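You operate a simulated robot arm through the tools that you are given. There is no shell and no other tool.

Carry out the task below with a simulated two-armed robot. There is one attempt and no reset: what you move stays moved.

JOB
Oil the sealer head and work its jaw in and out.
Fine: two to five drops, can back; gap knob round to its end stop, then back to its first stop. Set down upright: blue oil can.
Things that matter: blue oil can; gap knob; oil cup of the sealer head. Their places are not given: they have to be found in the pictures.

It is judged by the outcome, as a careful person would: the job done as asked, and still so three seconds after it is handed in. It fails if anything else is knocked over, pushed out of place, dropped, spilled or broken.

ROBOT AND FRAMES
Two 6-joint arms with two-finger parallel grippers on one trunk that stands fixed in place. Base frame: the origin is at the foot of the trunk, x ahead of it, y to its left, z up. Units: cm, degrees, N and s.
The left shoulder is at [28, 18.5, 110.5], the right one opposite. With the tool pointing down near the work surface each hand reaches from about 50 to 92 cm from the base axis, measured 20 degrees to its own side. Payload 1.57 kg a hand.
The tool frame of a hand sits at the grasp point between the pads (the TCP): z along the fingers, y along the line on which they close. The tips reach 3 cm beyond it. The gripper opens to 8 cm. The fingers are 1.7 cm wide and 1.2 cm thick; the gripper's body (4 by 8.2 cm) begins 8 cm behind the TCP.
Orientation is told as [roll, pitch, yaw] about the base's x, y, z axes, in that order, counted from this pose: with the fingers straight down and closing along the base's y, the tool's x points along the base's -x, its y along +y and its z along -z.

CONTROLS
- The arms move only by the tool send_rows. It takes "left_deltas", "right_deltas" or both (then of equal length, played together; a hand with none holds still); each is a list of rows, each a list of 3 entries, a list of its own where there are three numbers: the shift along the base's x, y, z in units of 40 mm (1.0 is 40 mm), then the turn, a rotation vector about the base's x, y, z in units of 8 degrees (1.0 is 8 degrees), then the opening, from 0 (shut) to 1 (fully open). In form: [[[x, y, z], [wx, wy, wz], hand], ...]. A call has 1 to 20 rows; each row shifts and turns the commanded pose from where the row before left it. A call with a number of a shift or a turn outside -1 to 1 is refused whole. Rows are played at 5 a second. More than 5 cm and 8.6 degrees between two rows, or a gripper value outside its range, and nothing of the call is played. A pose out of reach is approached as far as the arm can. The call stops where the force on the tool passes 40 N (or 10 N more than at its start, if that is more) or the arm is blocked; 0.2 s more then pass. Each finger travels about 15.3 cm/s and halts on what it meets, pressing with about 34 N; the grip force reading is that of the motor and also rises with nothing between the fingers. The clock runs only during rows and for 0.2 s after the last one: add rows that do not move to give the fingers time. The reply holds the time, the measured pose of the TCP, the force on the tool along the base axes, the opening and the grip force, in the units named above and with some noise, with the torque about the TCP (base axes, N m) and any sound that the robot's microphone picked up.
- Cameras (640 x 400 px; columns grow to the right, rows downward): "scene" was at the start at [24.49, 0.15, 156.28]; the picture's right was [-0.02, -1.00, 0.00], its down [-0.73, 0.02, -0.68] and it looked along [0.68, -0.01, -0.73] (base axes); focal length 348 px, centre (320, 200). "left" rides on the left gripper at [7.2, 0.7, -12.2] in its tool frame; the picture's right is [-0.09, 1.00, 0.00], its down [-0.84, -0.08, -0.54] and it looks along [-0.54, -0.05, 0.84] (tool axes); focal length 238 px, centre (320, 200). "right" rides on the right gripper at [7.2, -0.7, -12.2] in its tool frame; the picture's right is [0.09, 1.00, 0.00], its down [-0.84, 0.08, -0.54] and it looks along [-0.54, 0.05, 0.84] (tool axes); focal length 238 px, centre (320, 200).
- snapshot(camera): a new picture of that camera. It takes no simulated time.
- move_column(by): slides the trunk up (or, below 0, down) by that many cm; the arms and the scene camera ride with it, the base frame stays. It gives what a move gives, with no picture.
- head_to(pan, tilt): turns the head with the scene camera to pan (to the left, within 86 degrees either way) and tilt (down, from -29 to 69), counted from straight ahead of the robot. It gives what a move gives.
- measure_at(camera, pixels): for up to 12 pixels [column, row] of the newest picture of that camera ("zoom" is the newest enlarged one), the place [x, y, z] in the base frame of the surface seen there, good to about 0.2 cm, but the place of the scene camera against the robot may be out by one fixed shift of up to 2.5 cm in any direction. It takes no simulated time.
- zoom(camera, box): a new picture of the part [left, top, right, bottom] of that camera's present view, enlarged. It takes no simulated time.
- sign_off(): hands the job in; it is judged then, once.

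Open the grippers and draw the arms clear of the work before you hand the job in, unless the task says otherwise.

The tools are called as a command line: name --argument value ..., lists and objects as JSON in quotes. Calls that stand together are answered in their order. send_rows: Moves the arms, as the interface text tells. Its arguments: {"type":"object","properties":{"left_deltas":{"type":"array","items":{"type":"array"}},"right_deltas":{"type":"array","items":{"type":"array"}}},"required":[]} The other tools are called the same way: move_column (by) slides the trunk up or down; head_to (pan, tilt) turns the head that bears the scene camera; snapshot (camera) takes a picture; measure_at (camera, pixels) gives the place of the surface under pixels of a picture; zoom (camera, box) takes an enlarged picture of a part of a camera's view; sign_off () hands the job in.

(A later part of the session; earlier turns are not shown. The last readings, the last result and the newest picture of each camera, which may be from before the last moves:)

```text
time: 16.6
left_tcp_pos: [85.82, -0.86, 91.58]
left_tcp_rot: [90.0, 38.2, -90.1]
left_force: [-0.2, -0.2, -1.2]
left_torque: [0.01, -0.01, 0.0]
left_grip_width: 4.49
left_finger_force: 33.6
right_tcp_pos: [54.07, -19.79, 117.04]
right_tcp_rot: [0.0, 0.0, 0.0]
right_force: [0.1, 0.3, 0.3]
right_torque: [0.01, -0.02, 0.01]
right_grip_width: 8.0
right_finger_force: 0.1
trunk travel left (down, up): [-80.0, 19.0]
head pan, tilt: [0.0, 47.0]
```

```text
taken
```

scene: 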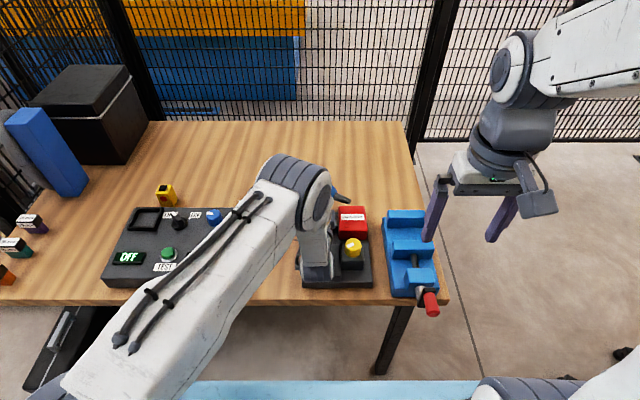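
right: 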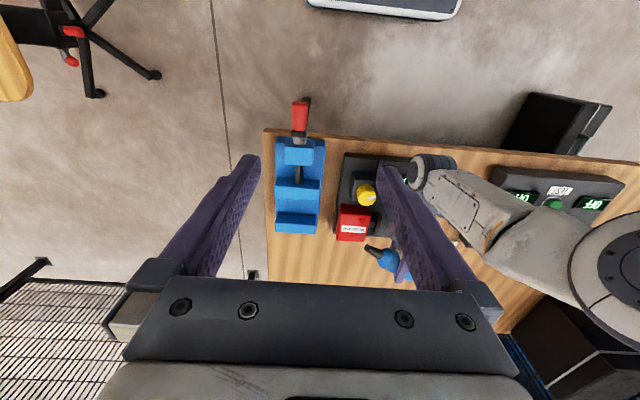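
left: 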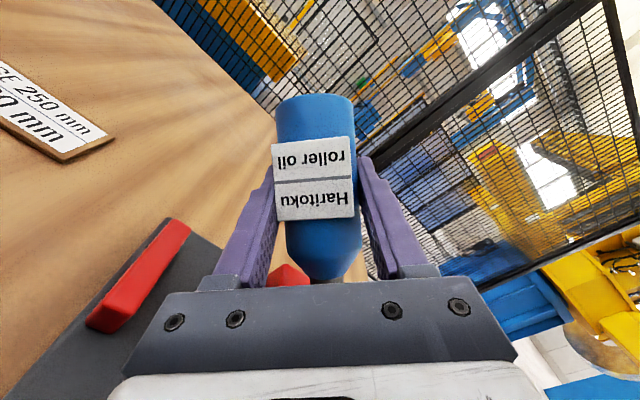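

Still no drop reported at 128°. One more step to 136°, tip staying ~2 cm above the rim, then a short pause.

send_rows --left_deltas '[[[0, -0.18, 0.02], [1, 0, 0], 0.4], [[0, -0.02, 0], [0, 0, 0], 0.4]]'

zoom --camera "right" --box '[340, 190, 420, 290]'

zoom --camera "scene" --box '[300, 170, 380, 250]'

```text
time: 17.2
left_tcp_pos: [85.78, -1.72, 91.57]
left_tcp_rot: [90.0, 46.1, -89.9]
left_force: [0.3, 0.1, -2.3]
left_torque: [0.0, 0.0, -0.02]
left_grip_width: 4.47
left_finger_force: 33.8
right_tcp_pos: [54.05, -19.79, 116.94]
right_tcp_rot: [0.1, 0.1, -0.1]
right_force: [0.1, 0.1, -0.6]
right_torque: [-0.03, 0.03, 0.0]
right_grip_width: 8.02
right_finger_force: 0.1
trunk travel left (down, up): [-80.0, 19.0]
head pan, tilt: [0.0, 47.0]
```

```text
4.00 times, centred on (380, 240) of right
```

zoom: 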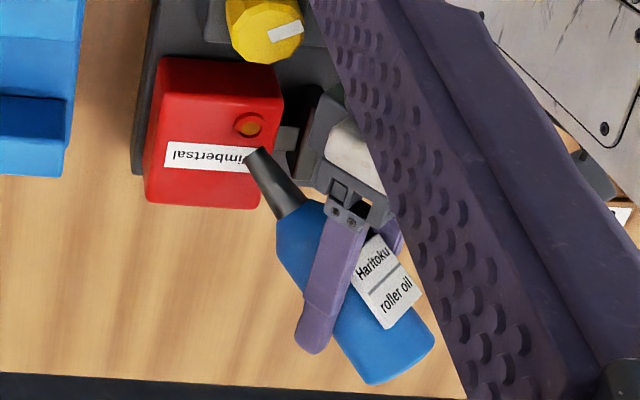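

```text
5.00 times, centred on (340, 210) of scene
```

zoom: 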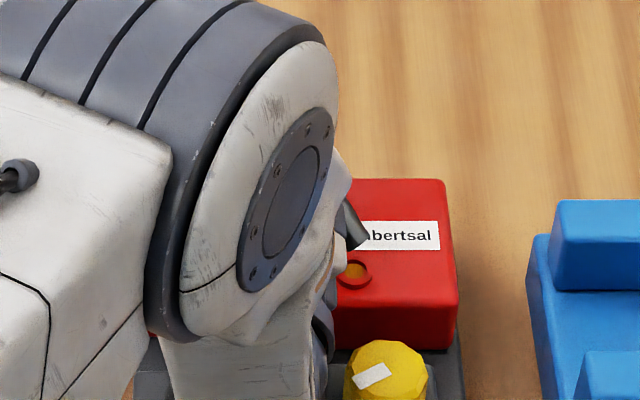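

The cup now shows amber oil (right zoom (248,126)), so drops have started. I zoom closely without advancing time to gauge the fill level.

zoom --camera "right" --box '[350, 210, 374, 230]'

measure_at --camera "zoom" --pixels '[[320, 240], [300, 240], [320, 220], [340, 240], [280, 200], [330, 200], [310, 260], [260, 240]]'

zoom --camera "scene" --box '[332, 212, 356, 234]'

```text
16.00 times, centred on (362, 220) of right
```

zoom: 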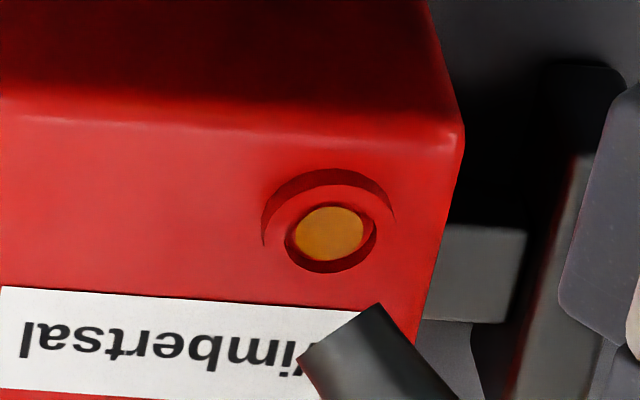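

```text
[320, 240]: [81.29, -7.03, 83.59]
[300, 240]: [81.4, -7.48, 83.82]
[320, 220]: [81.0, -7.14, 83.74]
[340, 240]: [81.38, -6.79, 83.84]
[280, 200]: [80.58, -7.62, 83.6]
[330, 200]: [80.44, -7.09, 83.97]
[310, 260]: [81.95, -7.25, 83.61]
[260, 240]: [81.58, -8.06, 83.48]
```

```text
16.00 times, centred on (344, 223) of scene
```

zoom: 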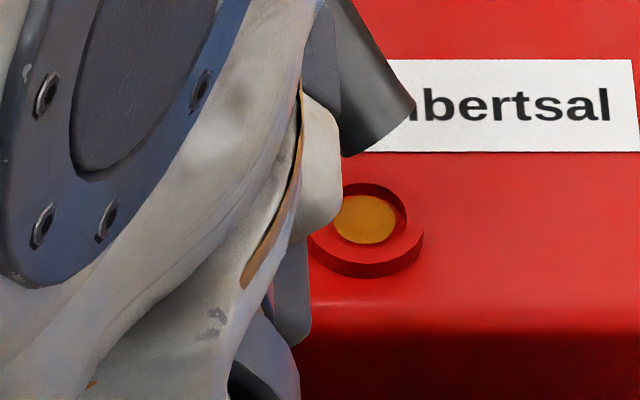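

The amber disc nearly fills the cup floor, but the drop count is uncertain. I tilt back 16° to 120° (where nothing dripped earlier), keeping the tip over the cup, then compare the fill.

send_rows --left_deltas '[[[0, 0.19, 0], [-1, 0, 0], 0.4], [[0, 0.16, 0], [-1, 0, 0], 0.4]]'

zoom --camera "right" --box '[350, 210, 374, 230]'

measure_at --camera "zoom" --pixels '[[320, 240], [330, 235], [320, 220], [340, 240], [325, 228]]'

zoom --camera "scene" --box '[332, 212, 356, 234]'

```text
time: 17.8
left_tcp_pos: [85.79, -0.28, 91.48]
left_tcp_rot: [90.0, 29.9, -90.0]
left_force: [-1.2, 1.2, -1.9]
left_torque: [0.02, 0.03, 0.0]
left_grip_width: 4.49
left_finger_force: 34.1
right_tcp_pos: [53.95, -19.83, 117.0]
right_tcp_rot: [-0.1, 0.0, 0.0]
right_force: [-0.1, -0.1, -0.3]
right_torque: [0.0, 0.01, -0.02]
right_grip_width: 8.0
right_finger_force: 0.0
trunk travel left (down, up): [-80.0, 19.0]
head pan, tilt: [0.0, 47.0]
```

```text
16.00 times, centred on (362, 220) of right
```

zoom: 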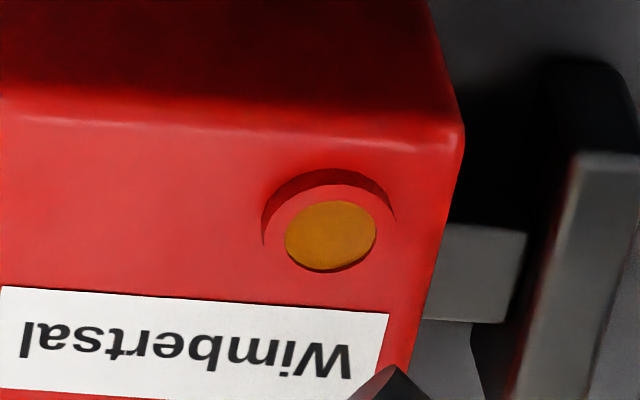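

```text
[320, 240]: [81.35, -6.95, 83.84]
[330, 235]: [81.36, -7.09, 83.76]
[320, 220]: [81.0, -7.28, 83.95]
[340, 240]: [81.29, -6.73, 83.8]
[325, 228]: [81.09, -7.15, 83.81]
```

```text
16.00 times, centred on (344, 223) of scene
```

zoom: 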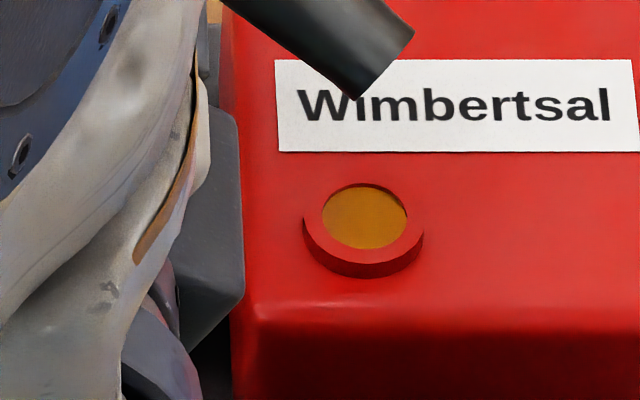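

The fill has visibly grown (level z ≈ 83.83 versus floor 83.59), so at least two drops are in. I tilt back above level now, keeping the tip over the cup so any late drop still lands in it.

send_rows --left_deltas '[[[0, 0.118, 0], [-1, 0, 0], 0.4], [[0, 0.083, 0], [-1, 0, 0], 0.4], [[0, 0.047, 0], [-1, 0, 0], 0.4], [[0, 0.009, 0], [-1, 0, 0], 0.4], [[0, 0, 0.1], [-1, 0, 0], 0.4]]'

zoom --camera "right" --box '[350, 210, 374, 230]'

measure_at --camera "zoom" --pixels '[[320, 240], [330, 235], [320, 220], [340, 240], [325, 228]]'

zoom --camera "scene" --box '[332, 212, 356, 234]'

```text
time: 19.0
left_tcp_pos: [85.69, 0.86, 91.95]
left_tcp_rot: [89.9, -10.2, -90.0]
left_force: [0.6, -0.1, -1.9]
left_torque: [0.0, 0.02, -0.03]
left_grip_width: 4.49
left_finger_force: 34.1
right_tcp_pos: [53.99, -19.82, 116.97]
right_tcp_rot: [0.1, -0.1, 0.0]
right_force: [-0.2, 0.8, 0.1]
right_torque: [-0.03, 0.04, 0.01]
right_grip_width: 7.97
right_finger_force: 0.1
trunk travel left (down, up): [-80.0, 19.0]
head pan, tilt: [0.0, 47.0]
```

```text
16.00 times, centred on (362, 220) of right
```

zoom: 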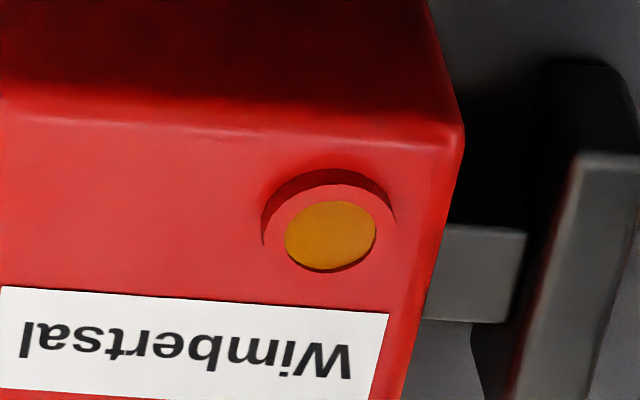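

```text
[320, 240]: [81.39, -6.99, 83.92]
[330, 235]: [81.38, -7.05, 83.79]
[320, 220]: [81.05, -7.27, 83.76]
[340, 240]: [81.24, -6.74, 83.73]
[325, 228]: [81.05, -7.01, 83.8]
```

```text
16.00 times, centred on (344, 223) of scene
```

zoom: 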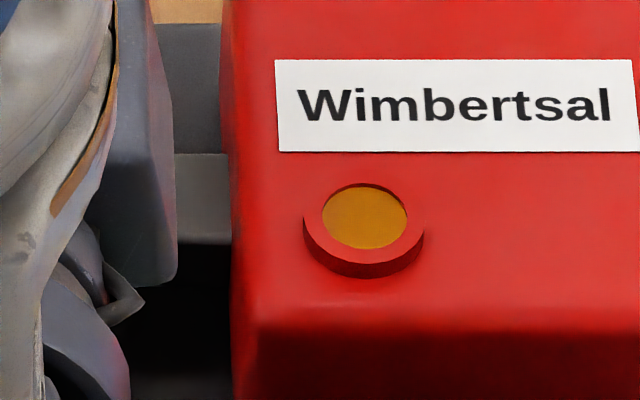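

The level is unchanged since I tilted back, so dripping has stopped with the oil standing inside the cup. I now carry the can back, unrolling to zero while moving up and to the left.

send_rows --left_deltas '[[[0, 0.1, 0.4], [-1, 0, 0], 0.4], [[0, 0.3, 0.4], [-1, 0, 0], 0.4], [[-0.06, 0.35, 0.4], [-1, 0, 0], 0.4], [[-0.08, 0.4, 0.3], [-1, 0, 0], 0.4], [[-0.08, 0.4, 0], [-1, 0, 0], 0.4], [[-0.08, 0.4, 0], [-1, 0, 0], 0.4], [[-0.08, 0.4, 0], [-1, 0, 0], 0.4], [[-0.08, 0.4, 0], [-1, 0, 0], 0.4], [[-0.08, 0.4, 0], [-1, 0, 0], 0.4], [[-0.08, 0.2, 0], [-1, 0, 0], 0.4], [[0, 0, 0], [0, 0, 0], 0.4]]'

snapshot --camera "scene"

snapshot --camera "left"

```text
time: 21.4
left_tcp_pos: [82.99, 14.07, 97.94]
left_tcp_rot: [-83.5, -89.9, 83.5]
left_force: [0.3, -1.2, -2.1]
left_torque: [-0.03, 0.01, 0.03]
left_grip_width: 4.49
left_finger_force: 33.9
right_tcp_pos: [54.04, -19.74, 117.08]
right_tcp_rot: [0.0, 0.0, 0.0]
right_force: [-0.5, 0.7, -0.3]
right_torque: [-0.02, -0.01, 0.0]
right_grip_width: 7.99
right_finger_force: 0.0
trunk travel left (down, up): [-80.0, 19.0]
head pan, tilt: [0.0, 47.0]
```

```text
taken
```

scene: 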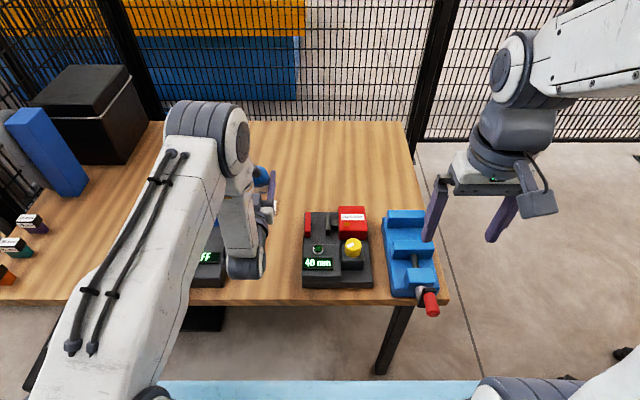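

```text
taken
```

left: 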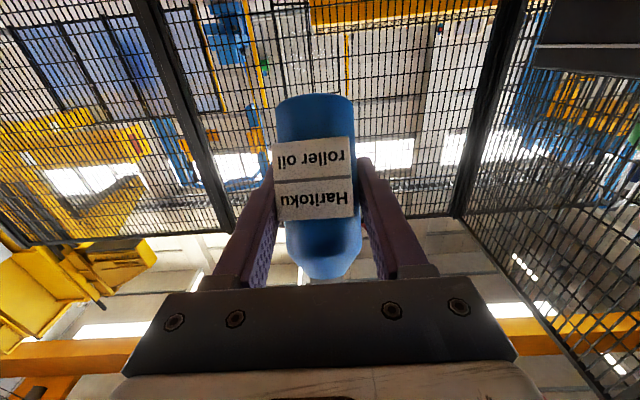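

The can is back above its place, leaning 30°. I pitch it upright again and lower to about 4 cm above the table.

send_rows --left_deltas '[[[0, 0.02, 0], [0, 0.75, 0], 0.4], [[0.02, 0.02, -0.2], [0, 1, 0], 0.4], [[0.02, 0, -0.5], [0, 1, 0], 0.4], [[0, 0, -0.6], [0, 1, 0], 0.4], [[0, 0, -0.6], [0, 0, 0], 0.4], [[0, 0, -0.6], [0, 0, 0], 0.4], [[0, 0, -0.6], [0, 0, 0], 0.4], [[0, 0, -0.2], [0, 0, 0], 0.4], [[0, 0, 0], [0, 0, 0], 0.4]]'

snapshot --camera "left"

snapshot --camera "right"

```text
time: 23.4
left_tcp_pos: [83.35, 14.2, 85.04]
left_tcp_rot: [0.0, -60.1, 0.1]
left_force: [0.3, 0.9, -2.4]
left_torque: [-0.01, -0.02, 0.01]
left_grip_width: 4.5
left_finger_force: 33.9
right_tcp_pos: [53.96, -19.79, 116.98]
right_tcp_rot: [-0.1, -0.1, -0.1]
right_force: [0.3, 0.8, 0.9]
right_torque: [0.01, 0.04, -0.01]
right_grip_width: 8.0
right_finger_force: 0.0
trunk travel left (down, up): [-80.0, 19.0]
head pan, tilt: [0.0, 47.0]
```

```text
taken
```

left: 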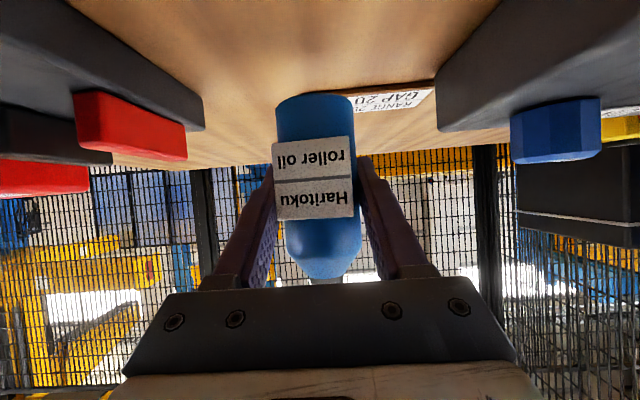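

```text
taken
```

right: 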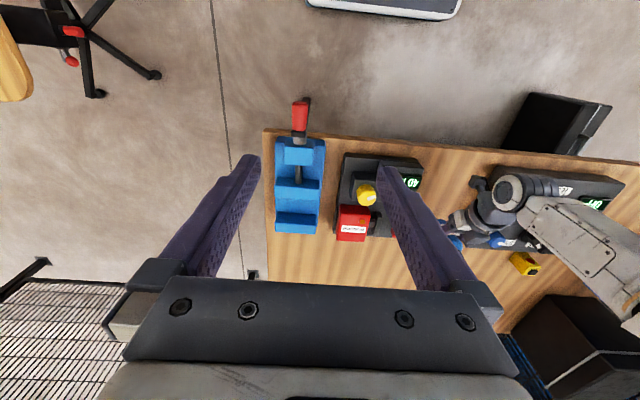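

Upright at (83.35, 14.2, 85.0). I lower 4 cm to just above its original resting height of 80.9 and check the force.

send_rows --left_deltas '[[[-0.02, 0, -0.4], [0, 0, 0], 0.4], [[0, 0, -0.35], [0, 0, 0], 0.4], [[0, 0, -0.15], [0, 0, 0], 0.4], [[0, 0, -0.08], [0, 0, 0], 0.4], [[0, 0, 0], [0, 0, 0], 0.4]]'

snapshot --camera "left"

```text
time: 24.6
left_tcp_pos: [83.46, 14.23, 81.07]
left_tcp_rot: [0.0, -60.2, 0.1]
left_force: [-2.5, 1.4, 9.1]
left_torque: [-0.12, 0.25, -0.04]
left_grip_width: 4.47
left_finger_force: 34.1
right_tcp_pos: [53.96, -19.93, 116.97]
right_tcp_rot: [0.0, 0.0, 0.0]
right_force: [0.2, 0.5, -0.3]
right_torque: [0.04, 0.0, 0.04]
right_grip_width: 7.99
right_finger_force: 0.1
trunk travel left (down, up): [-80.0, 19.0]
head pan, tilt: [0.0, 47.0]
```

```text
taken
```

left: 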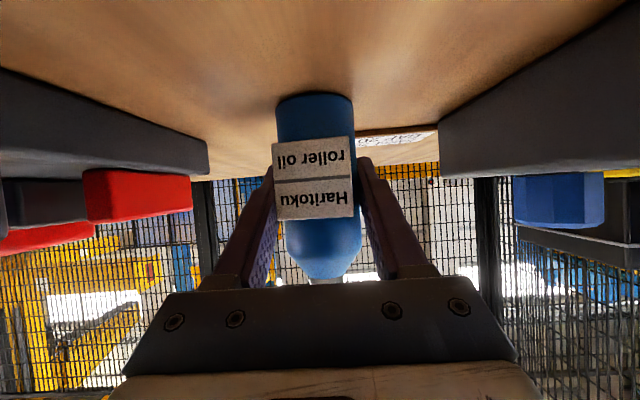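

Force of about 9 N up shows the can touching the table. I ease up half a millimetre to unload, then open the fingers.

send_rows --left_deltas '[[[0, 0, 0.012], [0, 0, 0], 0.4], [[0, 0, 0], [0, 0, 0], 0.4], [[0, 0, 0], [0, 0, 0], 0.6], [[0, 0, 0], [0, 0, 0], 0.8], [[0, 0, 0], [0, 0, 0], 1], [[0, 0, 0], [0, 0, 0], 1], [[0, 0, 0], [0, 0, 0], 1]]'

snapshot --camera "left"

```text
time: 26.2
left_tcp_pos: [83.34, 14.17, 80.99]
left_tcp_rot: [0.0, -60.0, 0.0]
left_force: [0.5, 0.9, -1.0]
left_torque: [-0.04, -0.04, 0.02]
left_grip_width: 7.98
left_finger_force: 0.0
right_tcp_pos: [53.99, -19.77, 116.96]
right_tcp_rot: [0.0, 0.0, -0.1]
right_force: [0.1, 0.6, 0.1]
right_torque: [-0.02, -0.02, -0.02]
right_grip_width: 8.02
right_finger_force: 0.0
trunk travel left (down, up): [-80.0, 19.0]
head pan, tilt: [0.0, 47.0]
```

```text
taken
```

left: 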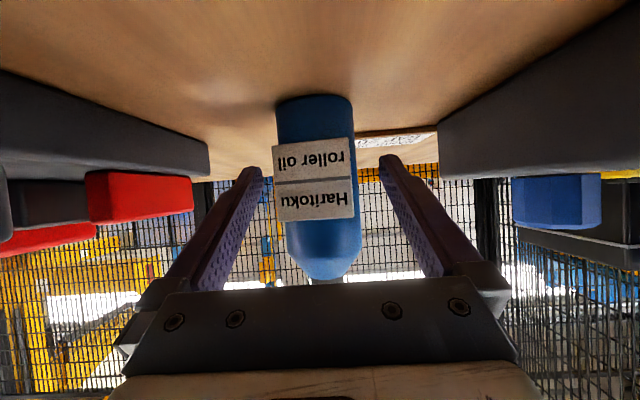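

The can stands free and upright between the open fingers. I draw the left hand straight back 12 cm and then up.

send_rows --left_deltas '[[[-0.3, 0, 0], [0, 0, 0], 1], [[-0.5, 0, 0], [0, 0, 0], 1], [[-0.5, 0, 0], [0, 0, 0], 1], [[-0.5, 0, 0], [0, 0, 0], 1], [[-0.5, 0, 0], [0, 0, 0], 1], [[-0.5, 0, 0], [0, 0, 0], 1], [[-0.2, 0, 0.3], [0, 0, 0], 1], [[0, 0, 0.7], [0, 0, 0], 1], [[0, 0, 0.7], [0, 0, 0], 1], [[0, 0, 0.7], [0, 0, 0], 1], [[0, 0, 0.7], [0, 0, 0], 1], [[0, 0, 0], [0, 0, 0], 1]]'

snapshot --camera "left"

snapshot --camera "scene"

```text
time: 28.8
left_tcp_pos: [71.21, 14.11, 93.46]
left_tcp_rot: [0.1, -60.0, -0.1]
left_force: [-0.5, 0.4, -0.4]
left_torque: [0.0, 0.01, 0.03]
left_grip_width: 8.02
left_finger_force: 0.2
right_tcp_pos: [53.92, -19.73, 116.98]
right_tcp_rot: [0.0, 0.0, 0.0]
right_force: [0.2, 0.1, 0.1]
right_torque: [-0.01, -0.03, 0.03]
right_grip_width: 8.0
right_finger_force: 0.1
trunk travel left (down, up): [-80.0, 19.0]
head pan, tilt: [0.0, 47.0]
```

```text
taken
```

left: 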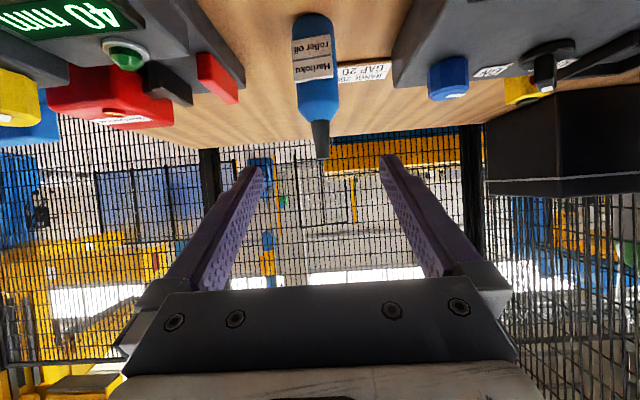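

```text
taken
```

scene: 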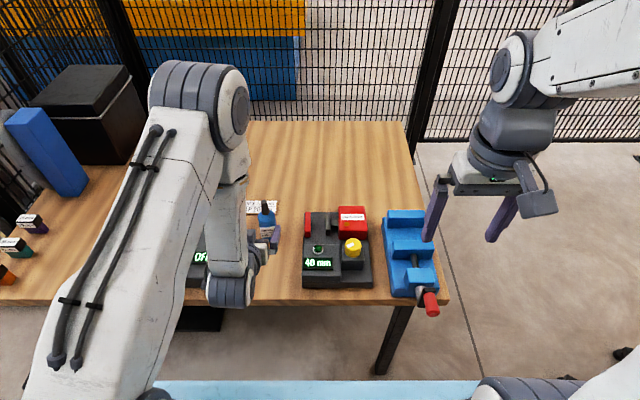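

The can stands upright in its place (scene (266,215)). I park the left hand higher and to the left, tool down, so the right arm has room.

send_rows --left_deltas '[[[0, 0.2, 0.5], [0, 1, 0], 1], [[0, 0.2, 0.5], [0, 1, 0], 1], [[-0.1, 0.2, 0.5], [0, 1, 0], 1], [[-0.2, 0.2, 0.5], [0, 1, 0], 1], [[-0.3, 0.2, 0.5], [0, 1, 0], 1], [[-0.4, 0.2, 0.5], [0, 1, 0], 1], [[-0.5, 0.2, 0.5], [0, 1, 0], 1], [[-0.5, 0.2, 0.3], [0, 0.5, 0], 1], [[0, 0, 0], [0, 0, 0], 1]]'

snapshot --camera "scene"

snapshot --camera "left"

```text
time: 30.8
left_tcp_pos: [63.27, 20.7, 108.68]
left_tcp_rot: [-0.1, 0.1, 0.1]
left_force: [0.3, 0.0, -0.1]
left_torque: [0.0, 0.0, 0.01]
left_grip_width: 7.99
left_finger_force: 0.1
right_tcp_pos: [54.05, -19.78, 117.02]
right_tcp_rot: [0.0, 0.0, -0.1]
right_force: [0.8, 0.0, -0.1]
right_torque: [-0.04, 0.02, 0.01]
right_grip_width: 8.01
right_finger_force: 0.0
trunk travel left (down, up): [-80.0, 19.0]
head pan, tilt: [0.0, 47.0]
```

```text
taken
```

scene: 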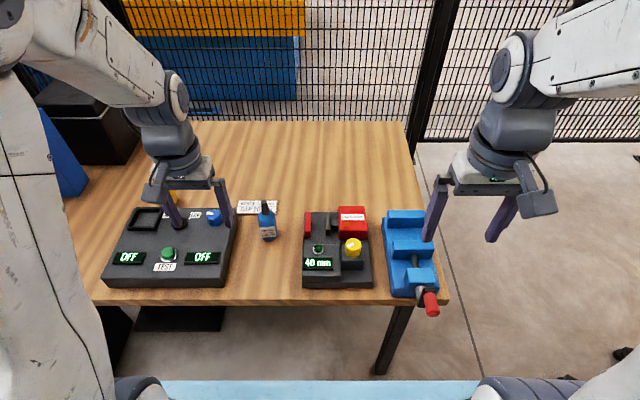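

```text
taken
```

left: 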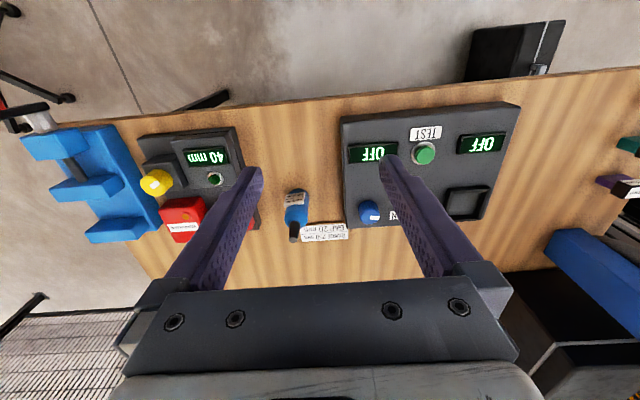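

Left hand is parked; the can is upright. Now I zoom in on the sealer to study the knob and check the cup and table for spills.

zoom --camera "scene" --box '[295, 200, 380, 290]'

zoom --camera "left" --box '[120, 120, 260, 260]'

measure_at --camera "left" --pixels '[[158, 180], [150, 185], [165, 185], [157, 190]]'

```text
4.44 times, centred on (338, 245) of scene
```

zoom: 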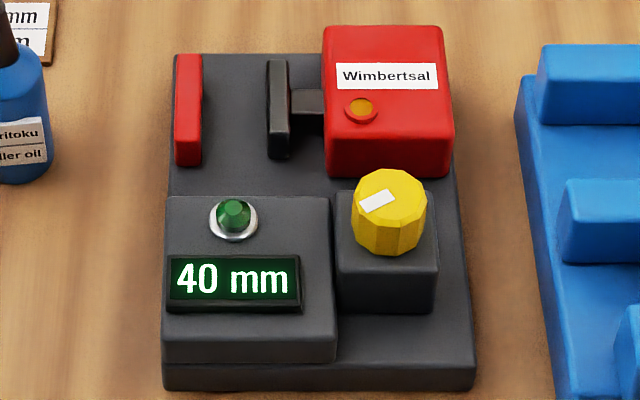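

```text
2.86 times, centred on (190, 190) of left
```

zoom: 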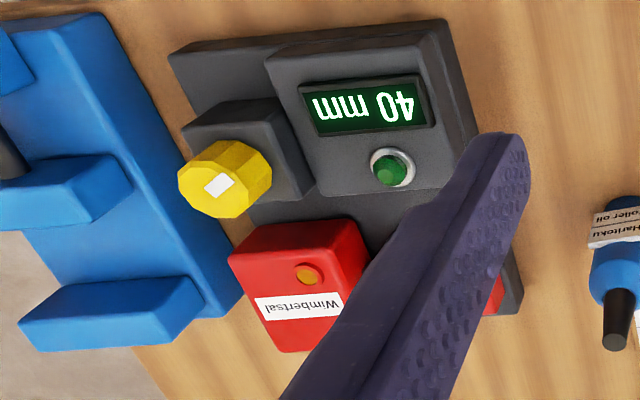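

```text
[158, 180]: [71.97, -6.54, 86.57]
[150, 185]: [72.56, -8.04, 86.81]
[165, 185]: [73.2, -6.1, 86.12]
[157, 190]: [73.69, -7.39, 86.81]
```

The knob (yellow, faceted, pointer toward the left) has its top at z≈86.7 and its pedestal top at z≈83.4. I move the right hand to about 10 cm above it to measure it more closely.

send_rows --right_deltas '[[[0.6, 0.37, -0.5], [0, 0, 0], 1], [[0.6, 0.37, -0.5], [0, 0, 0], 1], [[0.6, 0.37, -0.5], [0, 0, 0], 1], [[0.6, 0.37, -0.5], [0, 0, 0], 1], [[0.6, 0.37, -0.5], [0, 0, 0], 1], [[0.6, 0.37, -0.5], [0, 0, 0], 1], [[0.6, 0.37, -0.5], [0, 0, 0], 1], [[0.5, 0.36, -0.5], [0, 0, 0], 1], [[0, 0, -0.5], [0, 0, 0], 1], [[0, 0, 0], [0, 0, 0], 1]]'

snapshot --camera "right"

snapshot --camera "scene"

```text
time: 33.0
left_tcp_pos: [63.32, 20.73, 108.67]
left_tcp_rot: [-0.1, -0.1, 0.0]
left_force: [-0.1, 0.5, 0.2]
left_torque: [-0.02, -0.02, 0.03]
left_grip_width: 8.01
left_finger_force: 0.1
right_tcp_pos: [72.87, -7.89, 99.15]
right_tcp_rot: [0.0, 0.0, 0.0]
right_force: [-0.2, 0.4, 0.2]
right_torque: [-0.01, -0.04, 0.0]
right_grip_width: 7.97
right_finger_force: 0.0
trunk travel left (down, up): [-80.0, 19.0]
head pan, tilt: [0.0, 47.0]
```

```text
taken
```

right: 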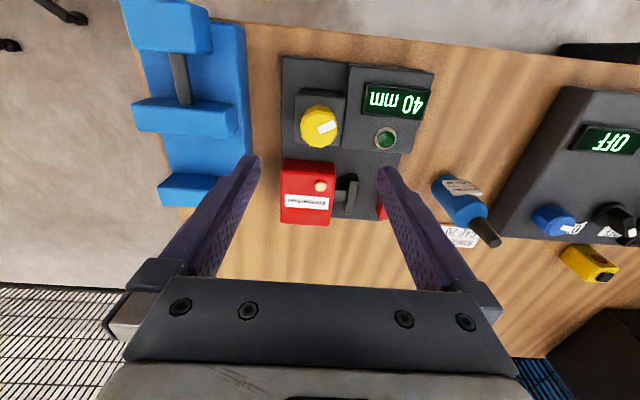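

```text
taken
```

scene: 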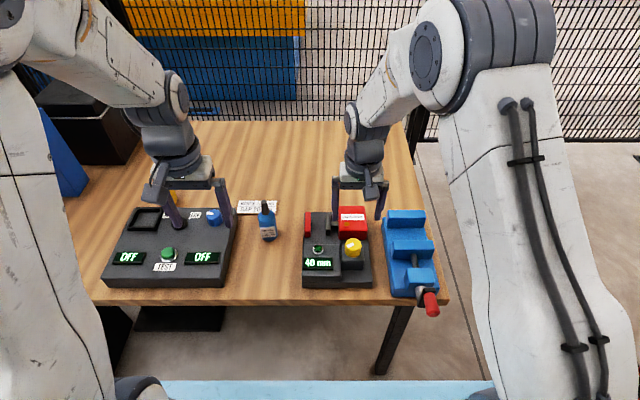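

The right camera now has a good view of the knob around (319,127). I zoom in and measure its outline and pedestal.

zoom --camera "right" --box '[270, 70, 370, 170]'

measure_at --camera "zoom" --pixels '[[300, 230], [255, 245], [375, 235], [315, 300], [315, 185], [260, 215], [370, 260], [270, 285], [260, 100], [340, 215]]'

```text
4.00 times, centred on (320, 120) of right
```

zoom: 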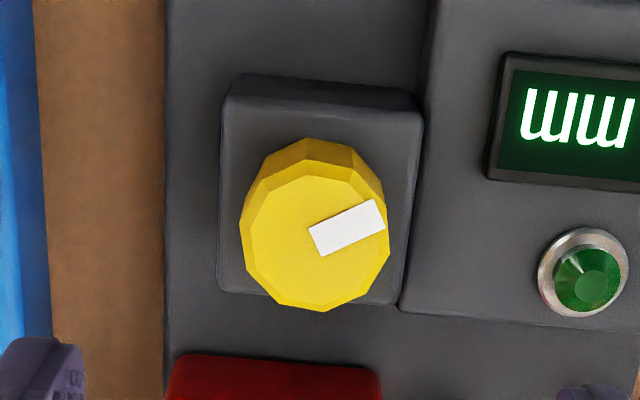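

```text
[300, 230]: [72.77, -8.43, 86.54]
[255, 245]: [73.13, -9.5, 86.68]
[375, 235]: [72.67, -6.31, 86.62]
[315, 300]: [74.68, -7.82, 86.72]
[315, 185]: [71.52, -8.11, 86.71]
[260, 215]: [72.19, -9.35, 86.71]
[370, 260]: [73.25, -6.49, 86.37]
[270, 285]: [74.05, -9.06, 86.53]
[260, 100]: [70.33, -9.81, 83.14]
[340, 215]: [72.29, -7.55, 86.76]
```

Knob centre is (72.95, -7.87), radius ~1.9, pointer at roughly "8 o'clock" seen by an operator – likely its first stop, with clockwise (−z) travel ahead. I pre-rotate the right hand +88° in the air to have travel available.

send_rows --right_deltas '[[[0, 0, 0], [0, 0, 1], 1], [[0, 0, 0], [0, 0, 1], 1], [[0, 0, 0], [0, 0, 1], 1], [[0, 0, 0], [0, 0, 1], 1], [[0, 0, 0], [0, 0, 1], 1], [[0, 0, 0], [0, 0, 1], 1], [[0, 0, 0], [0, 0, 1], 1], [[0, 0, 0], [0, 0, 1], 1], [[0, 0, 0], [0, 0, 1], 1], [[0, 0, 0], [0, 0, 1], 1], [[0, 0, 0], [0, 0, 1], 1], [[0, 0, 0], [0, 0, 0], 1]]'

snapshot --camera "right"

snapshot --camera "scene"

```text
time: 35.6
left_tcp_pos: [63.35, 20.69, 108.6]
left_tcp_rot: [-0.1, 0.1, 0.0]
left_force: [0.7, -0.6, 0.1]
left_torque: [0.0, -0.02, 0.02]
left_grip_width: 7.99
left_finger_force: 0.0
right_tcp_pos: [72.81, -8.11, 98.91]
right_tcp_rot: [0.0, 0.1, 88.1]
right_force: [0.2, -0.2, 0.2]
right_torque: [0.0, 0.04, -0.01]
right_grip_width: 7.98
right_finger_force: 0.0
trunk travel left (down, up): [-80.0, 19.0]
head pan, tilt: [0.0, 47.0]
```

```text
taken
```

right: 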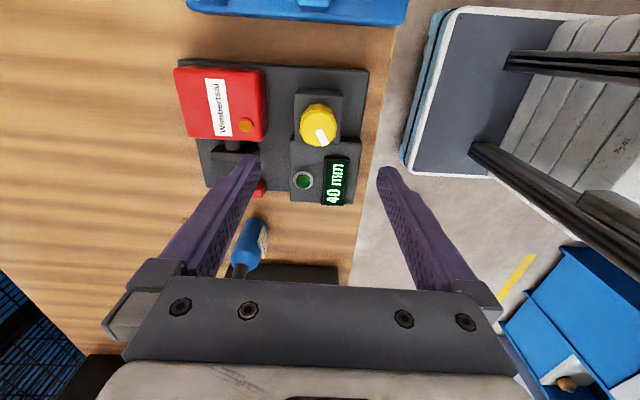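

```text
taken
```

scene: 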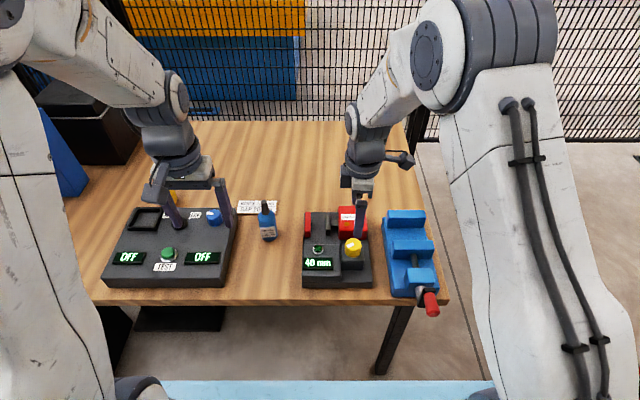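

Yaw +88 is reached cleanly. I lower to TCP z≈88 (tips ~1.6 cm above the pedestal top) with the open fingers straddling the knob along x.

send_rows --right_deltas '[[[0.025, 0.03, -0.6], [0, 0, 0], 1], [[0, 0, -0.6], [0, 0, 0], 1], [[0, 0, -0.6], [0, 0, 0], 1], [[0, 0, -0.6], [0, 0, 0], 1], [[0, 0, -0.35], [0, 0, 0], 1], [[0, 0, 0], [0, 0, 0], 1]]'

snapshot --camera "right"

zoom --camera "scene" --box '[295, 180, 400, 290]'

zoom --camera "left" --box '[80, 100, 280, 260]'

```text
time: 37.0
left_tcp_pos: [63.37, 20.73, 108.68]
left_tcp_rot: [0.0, -0.1, -0.1]
left_force: [-0.1, 0.5, 0.0]
left_torque: [0.0, 0.01, -0.02]
left_grip_width: 8.0
left_finger_force: 0.1
right_tcp_pos: [72.86, -7.89, 87.93]
right_tcp_rot: [0.1, 0.0, 87.9]
right_force: [-0.2, -0.5, 0.0]
right_torque: [0.0, -0.01, 0.01]
right_grip_width: 8.01
right_finger_force: 0.1
trunk travel left (down, up): [-80.0, 19.0]
head pan, tilt: [0.0, 47.0]
```

```text
taken
```

right: 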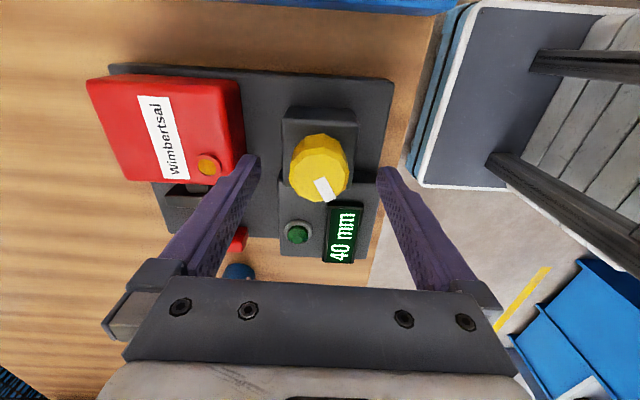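

```text
3.64 times, centred on (348, 235) of scene
```

zoom: 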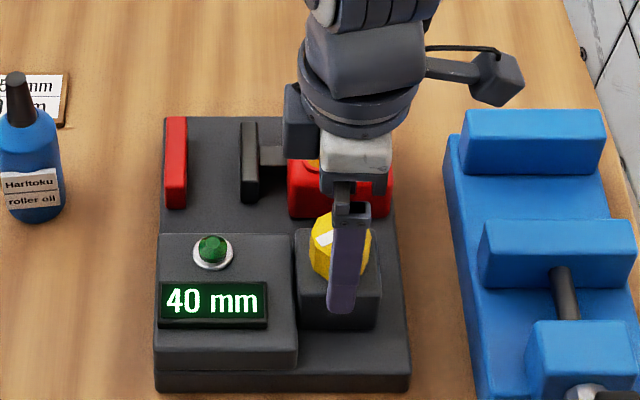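

```text
2.50 times, centred on (180, 180) of left
```

zoom: 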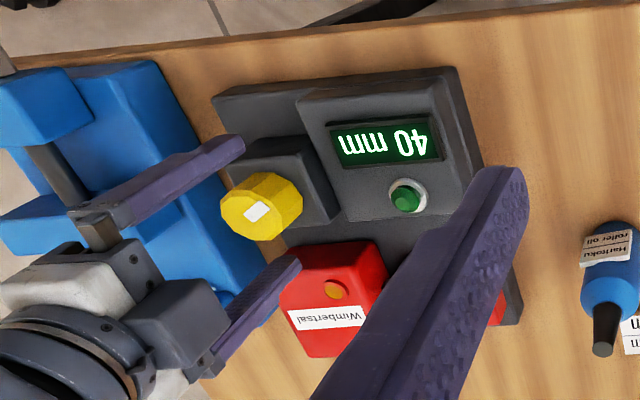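

Fingers straddle the knob with the display visible in the scene view. I lower 1.1 cm to z≈86.8 and close on the knob.

send_rows --right_deltas '[[[0.02, 0, -0.15], [0, 0, 0], 1], [[0, 0, -0.12], [0, 0, 0], 1], [[0, 0, 0], [0, 0, 0], 1], [[0, 0, 0], [0, 0, 0], 0.65], [[0, 0, 0], [0, 0, 0], 0.4], [[0, 0, 0], [0, 0, 0], 0.4], [[0, 0, 0], [0, 0, 0], 0.4]]'

zoom --camera "scene" --box '[295, 180, 400, 290]'

snapshot --camera "right"

```text
time: 38.6
left_tcp_pos: [63.44, 20.81, 108.66]
left_tcp_rot: [0.1, 0.0, -0.1]
left_force: [-0.4, -0.3, -0.7]
left_torque: [-0.03, 0.01, 0.01]
left_grip_width: 8.0
left_finger_force: 0.1
right_tcp_pos: [73.1, -7.99, 86.88]
right_tcp_rot: [0.0, 0.0, 88.0]
right_force: [-2.2, 0.5, -1.0]
right_torque: [-0.05, -0.53, 0.02]
right_grip_width: 3.95
right_finger_force: 44.5
trunk travel left (down, up): [-80.0, 19.0]
head pan, tilt: [0.0, 47.0]
```

```text
3.64 times, centred on (348, 235) of scene
```

zoom: 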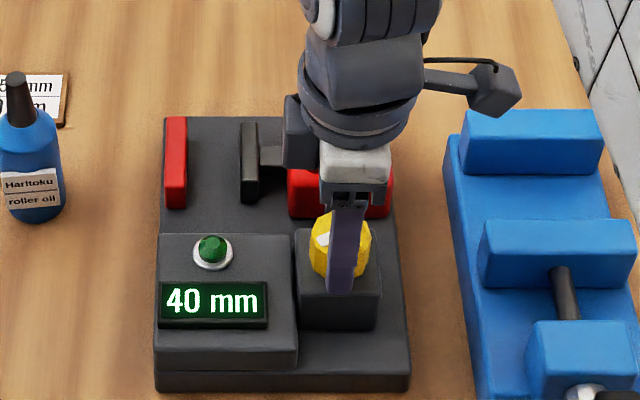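

```text
taken
```

right: 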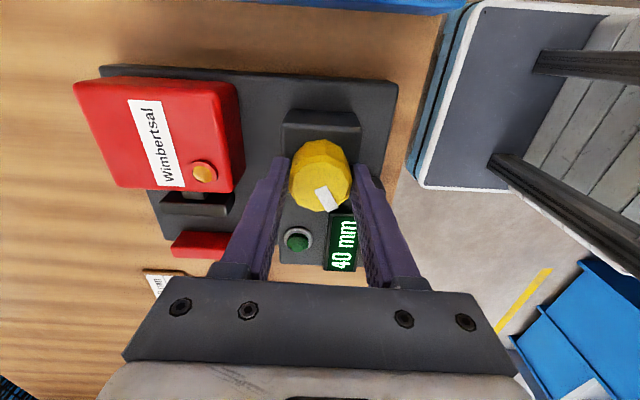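

Knob gripped at 3.95 cm width, force small. I turn it 8° clockwise (−z) as a test and check the display.

send_rows --right_deltas '[[[0, 0, 0], [0, 0, -0.5], 0.4], [[0, 0, 0], [0, 0, -0.5], 0.4], [[0, 0, 0], [0, 0, 0], 0.4]]'

zoom --camera "scene" --box '[295, 180, 400, 290]'

snapshot --camera "right"

```text
time: 39.4
left_tcp_pos: [63.34, 20.68, 108.62]
left_tcp_rot: [0.0, 0.0, -0.1]
left_force: [0.2, -1.0, -0.5]
left_torque: [0.0, 0.0, -0.01]
left_grip_width: 8.02
left_finger_force: 0.1
right_tcp_pos: [72.95, -7.82, 86.85]
right_tcp_rot: [0.0, 0.0, 79.9]
right_force: [0.9, -1.4, -7.0]
right_torque: [-0.23, -0.85, 0.0]
right_grip_width: 3.94
right_finger_force: 45.1
trunk travel left (down, up): [-80.0, 19.0]
head pan, tilt: [0.0, 47.0]
```

```text
3.64 times, centred on (348, 235) of scene
```

zoom: 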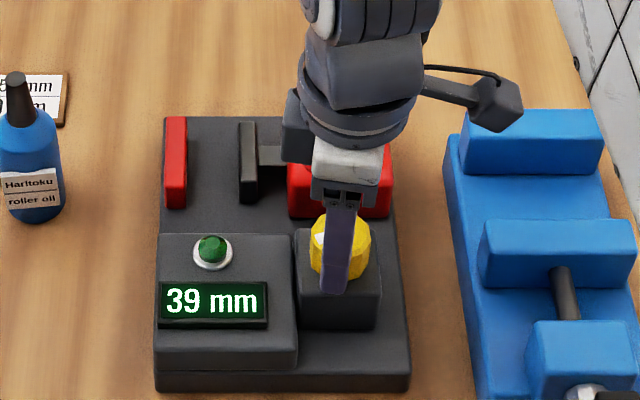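

```text
taken
```

right: 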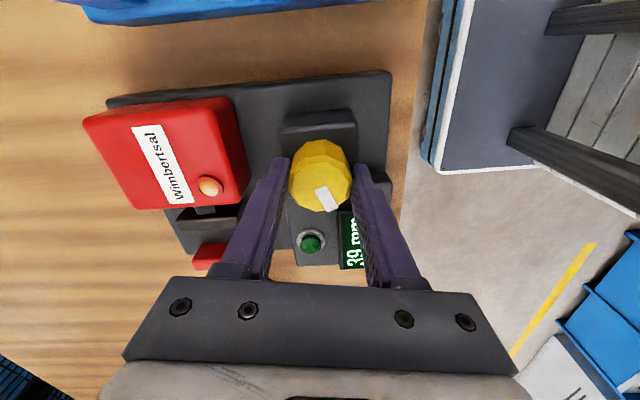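

The gap reads 39 mm: clockwise closes it and the knob turns freely. I continue clockwise 40° and watch the torque and display.

send_rows --right_deltas '[[[0, 0, 0], [0, 0, -0.9], 0.4], [[0, 0, 0], [0, 0, -0.9], 0.4], [[0, 0, 0], [0, 0, -0.9], 0.4], [[0, 0, 0], [0, 0, -0.9], 0.4], [[0, 0, 0], [0, 0, -0.9], 0.4], [[0, 0, 0], [0, 0, 0], 0.4]]'

zoom --camera "scene" --box '[295, 180, 400, 290]'

```text
time: 40.8
left_tcp_pos: [63.32, 20.73, 108.64]
left_tcp_rot: [0.0, -0.1, 0.0]
left_force: [0.6, 0.6, -0.3]
left_torque: [0.0, -0.01, 0.01]
left_grip_width: 8.01
left_finger_force: 0.1
right_tcp_pos: [73.09, -8.1, 86.85]
right_tcp_rot: [0.1, 0.0, 43.8]
right_force: [3.3, -5.0, 7.2]
right_torque: [-0.14, 1.05, 0.02]
right_grip_width: 3.97
right_finger_force: 44.7
trunk travel left (down, up): [-80.0, 19.0]
head pan, tilt: [0.0, 47.0]
```

```text
3.64 times, centred on (348, 235) of scene
```

zoom: 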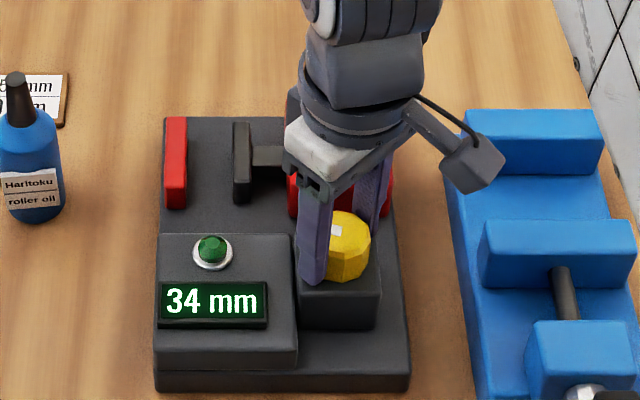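

Now 34 mm at 44° of turn; side forces stay small. I keep turning clockwise another 56°.

send_rows --right_deltas '[[[0, 0, 0], [0, 0, -1], 0.4], [[0, 0, 0], [0, 0, -1], 0.4], [[0, 0, 0], [0, 0, -1], 0.4], [[0, 0, 0], [0, 0, -1], 0.4], [[0, 0, 0], [0, 0, -1], 0.4], [[0, 0, 0], [0, 0, -1], 0.4], [[0, 0, 0], [0, 0, -1], 0.4], [[0, 0, 0], [0, 0, 0], 0.4]]'

zoom --camera "scene" --box '[295, 180, 400, 290]'

```text
time: 42.6
left_tcp_pos: [63.41, 20.63, 108.51]
left_tcp_rot: [0.1, 0.1, 0.1]
left_force: [-0.2, -1.0, -0.8]
left_torque: [0.05, 0.02, -0.01]
left_grip_width: 8.0
left_finger_force: 0.1
right_tcp_pos: [73.26, -7.98, 86.79]
right_tcp_rot: [0.1, 0.0, -12.1]
right_force: [17.1, -23.3, 0.0]
right_torque: [-1.32, -0.52, 0.02]
right_grip_width: 3.94
right_finger_force: 44.1
trunk travel left (down, up): [-80.0, 19.0]
head pan, tilt: [0.0, 47.0]
```

```text
3.64 times, centred on (348, 235) of scene
```

zoom: 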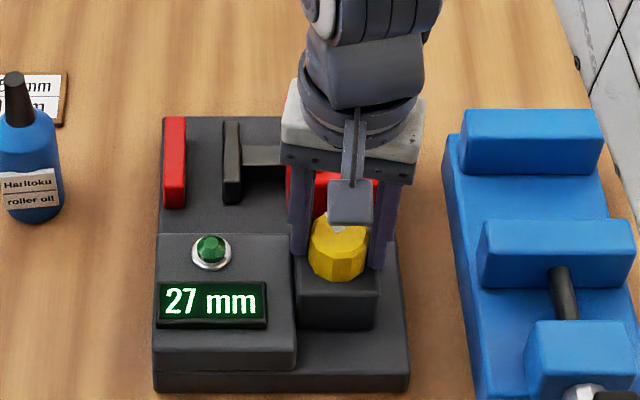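

27 mm, but a side force of about (17, −23) N has built up from a slight off-centre grip. I shift the hand 1–2 mm along that force to relieve it.

send_rows --right_deltas '[[[0.03, -0.04, 0], [0, 0, 0], 0.4], [[0, 0, 0], [0, 0, 0], 0.4]]'

```text
time: 43.2
left_tcp_pos: [63.36, 20.75, 108.63]
left_tcp_rot: [0.1, 0.0, 0.0]
left_force: [0.7, -0.9, -0.5]
left_torque: [-0.04, 0.01, -0.01]
left_grip_width: 8.02
left_finger_force: 0.0
right_tcp_pos: [73.16, -8.03, 86.91]
right_tcp_rot: [0.1, 0.0, -12.0]
right_force: [9.9, -10.0, -5.8]
right_torque: [-0.87, -1.15, -0.02]
right_grip_width: 3.94
right_finger_force: 44.7
trunk travel left (down, up): [-80.0, 19.0]
head pan, tilt: [0.0, 47.0]
```

That halved the side force; I apply another small shift and then continue clockwise 24°.

send_rows --right_deltas '[[[0.035, -0.035, 0], [0, 0, 0], 0.4], [[0, 0, 0], [0, 0, -1], 0.4], [[0, 0, 0], [0, 0, -1], 0.4], [[0, 0, 0], [0, 0, -1], 0.4], [[0, 0, 0], [0, 0, 0], 0.4]]'

zoom --camera "scene" --box '[295, 180, 400, 290]'

```text
time: 44.4
left_tcp_pos: [63.24, 20.74, 108.66]
left_tcp_rot: [0.0, 0.0, 0.0]
left_force: [0.3, -0.6, -0.1]
left_torque: [0.01, -0.01, 0.0]
left_grip_width: 8.02
left_finger_force: 0.0
right_tcp_pos: [73.0, -8.21, 86.9]
right_tcp_rot: [-0.1, 0.1, -36.1]
right_force: [-12.1, 15.4, 8.9]
right_torque: [1.48, 0.69, 0.06]
right_grip_width: 3.95
right_finger_force: 44.8
trunk travel left (down, up): [-80.0, 19.0]
head pan, tilt: [0.0, 47.0]
```

```text
3.64 times, centred on (348, 235) of scene
```

zoom: 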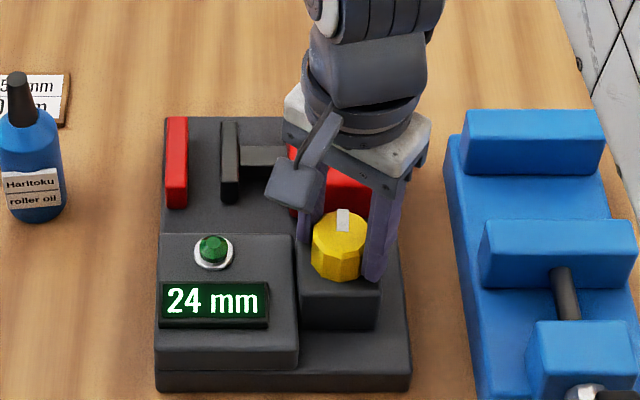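

24 mm with the pointer now forward. The side force has flipped sign, so I shift back slightly and continue another 24°.

send_rows --right_deltas '[[[-0.035, 0.045, 0], [0, 0, -0.5], 0.4], [[0, 0, 0], [0, 0, -1], 0.4], [[0, 0, 0], [0, 0, -1], 0.4], [[0, 0, 0], [0, 0, -0.5], 0.4], [[0, 0, 0], [0, 0, 0], 0.4]]'

zoom --camera "scene" --box '[295, 180, 400, 290]'

```text
time: 45.6
left_tcp_pos: [63.33, 20.81, 108.59]
left_tcp_rot: [0.0, 0.1, -0.1]
left_force: [0.6, -0.4, -0.4]
left_torque: [-0.02, 0.04, 0.01]
left_grip_width: 7.99
left_finger_force: 0.1
right_tcp_pos: [73.0, -8.08, 86.86]
right_tcp_rot: [-0.1, 0.0, -60.1]
right_force: [-9.2, -9.1, -2.3]
right_torque: [-0.56, -0.9, -0.01]
right_grip_width: 3.98
right_finger_force: 44.4
trunk travel left (down, up): [-80.0, 19.0]
head pan, tilt: [0.0, 47.0]
```

```text
3.64 times, centred on (348, 235) of scene
```

zoom: 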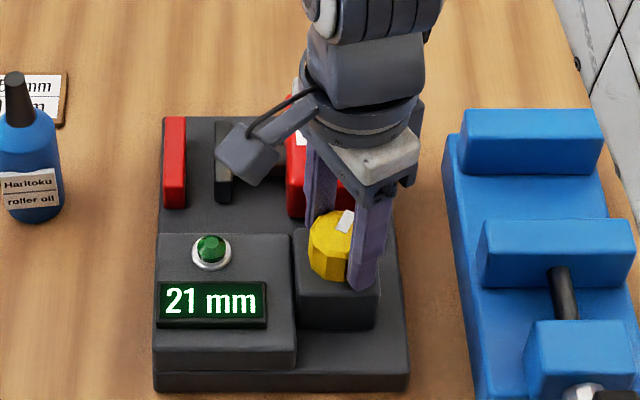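

21 mm, side force (−9, −9) N. Small relief shift and another 24° clockwise.

send_rows --right_deltas '[[[-0.03, -0.03, 0], [0, 0, -0.5], 0.4], [[0, 0, 0], [0, 0, -1], 0.4], [[0, 0, 0], [0, 0, -1], 0.4], [[0, 0, 0], [0, 0, -0.5], 0.4], [[0, 0, 0], [0, 0, 0], 0.4]]'

zoom --camera "scene" --box '[295, 180, 400, 290]'

```text
time: 46.8
left_tcp_pos: [63.28, 20.75, 108.56]
left_tcp_rot: [0.0, -0.1, 0.0]
left_force: [0.2, -1.0, 0.1]
left_torque: [-0.02, -0.01, -0.05]
left_grip_width: 7.99
left_finger_force: 0.1
right_tcp_pos: [73.06, -8.1, 86.87]
right_tcp_rot: [0.0, 0.0, -84.1]
right_force: [-2.2, -2.0, -10.2]
right_torque: [-0.17, -0.6, -0.03]
right_grip_width: 3.94
right_finger_force: 44.1
trunk travel left (down, up): [-80.0, 19.0]
head pan, tilt: [0.0, 47.0]
```

```text
3.64 times, centred on (348, 235) of scene
```

zoom: 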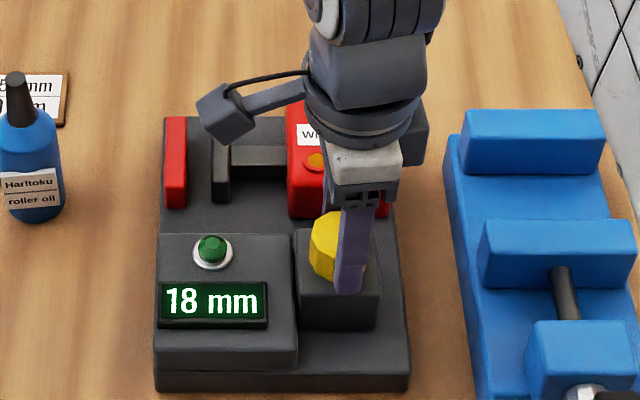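

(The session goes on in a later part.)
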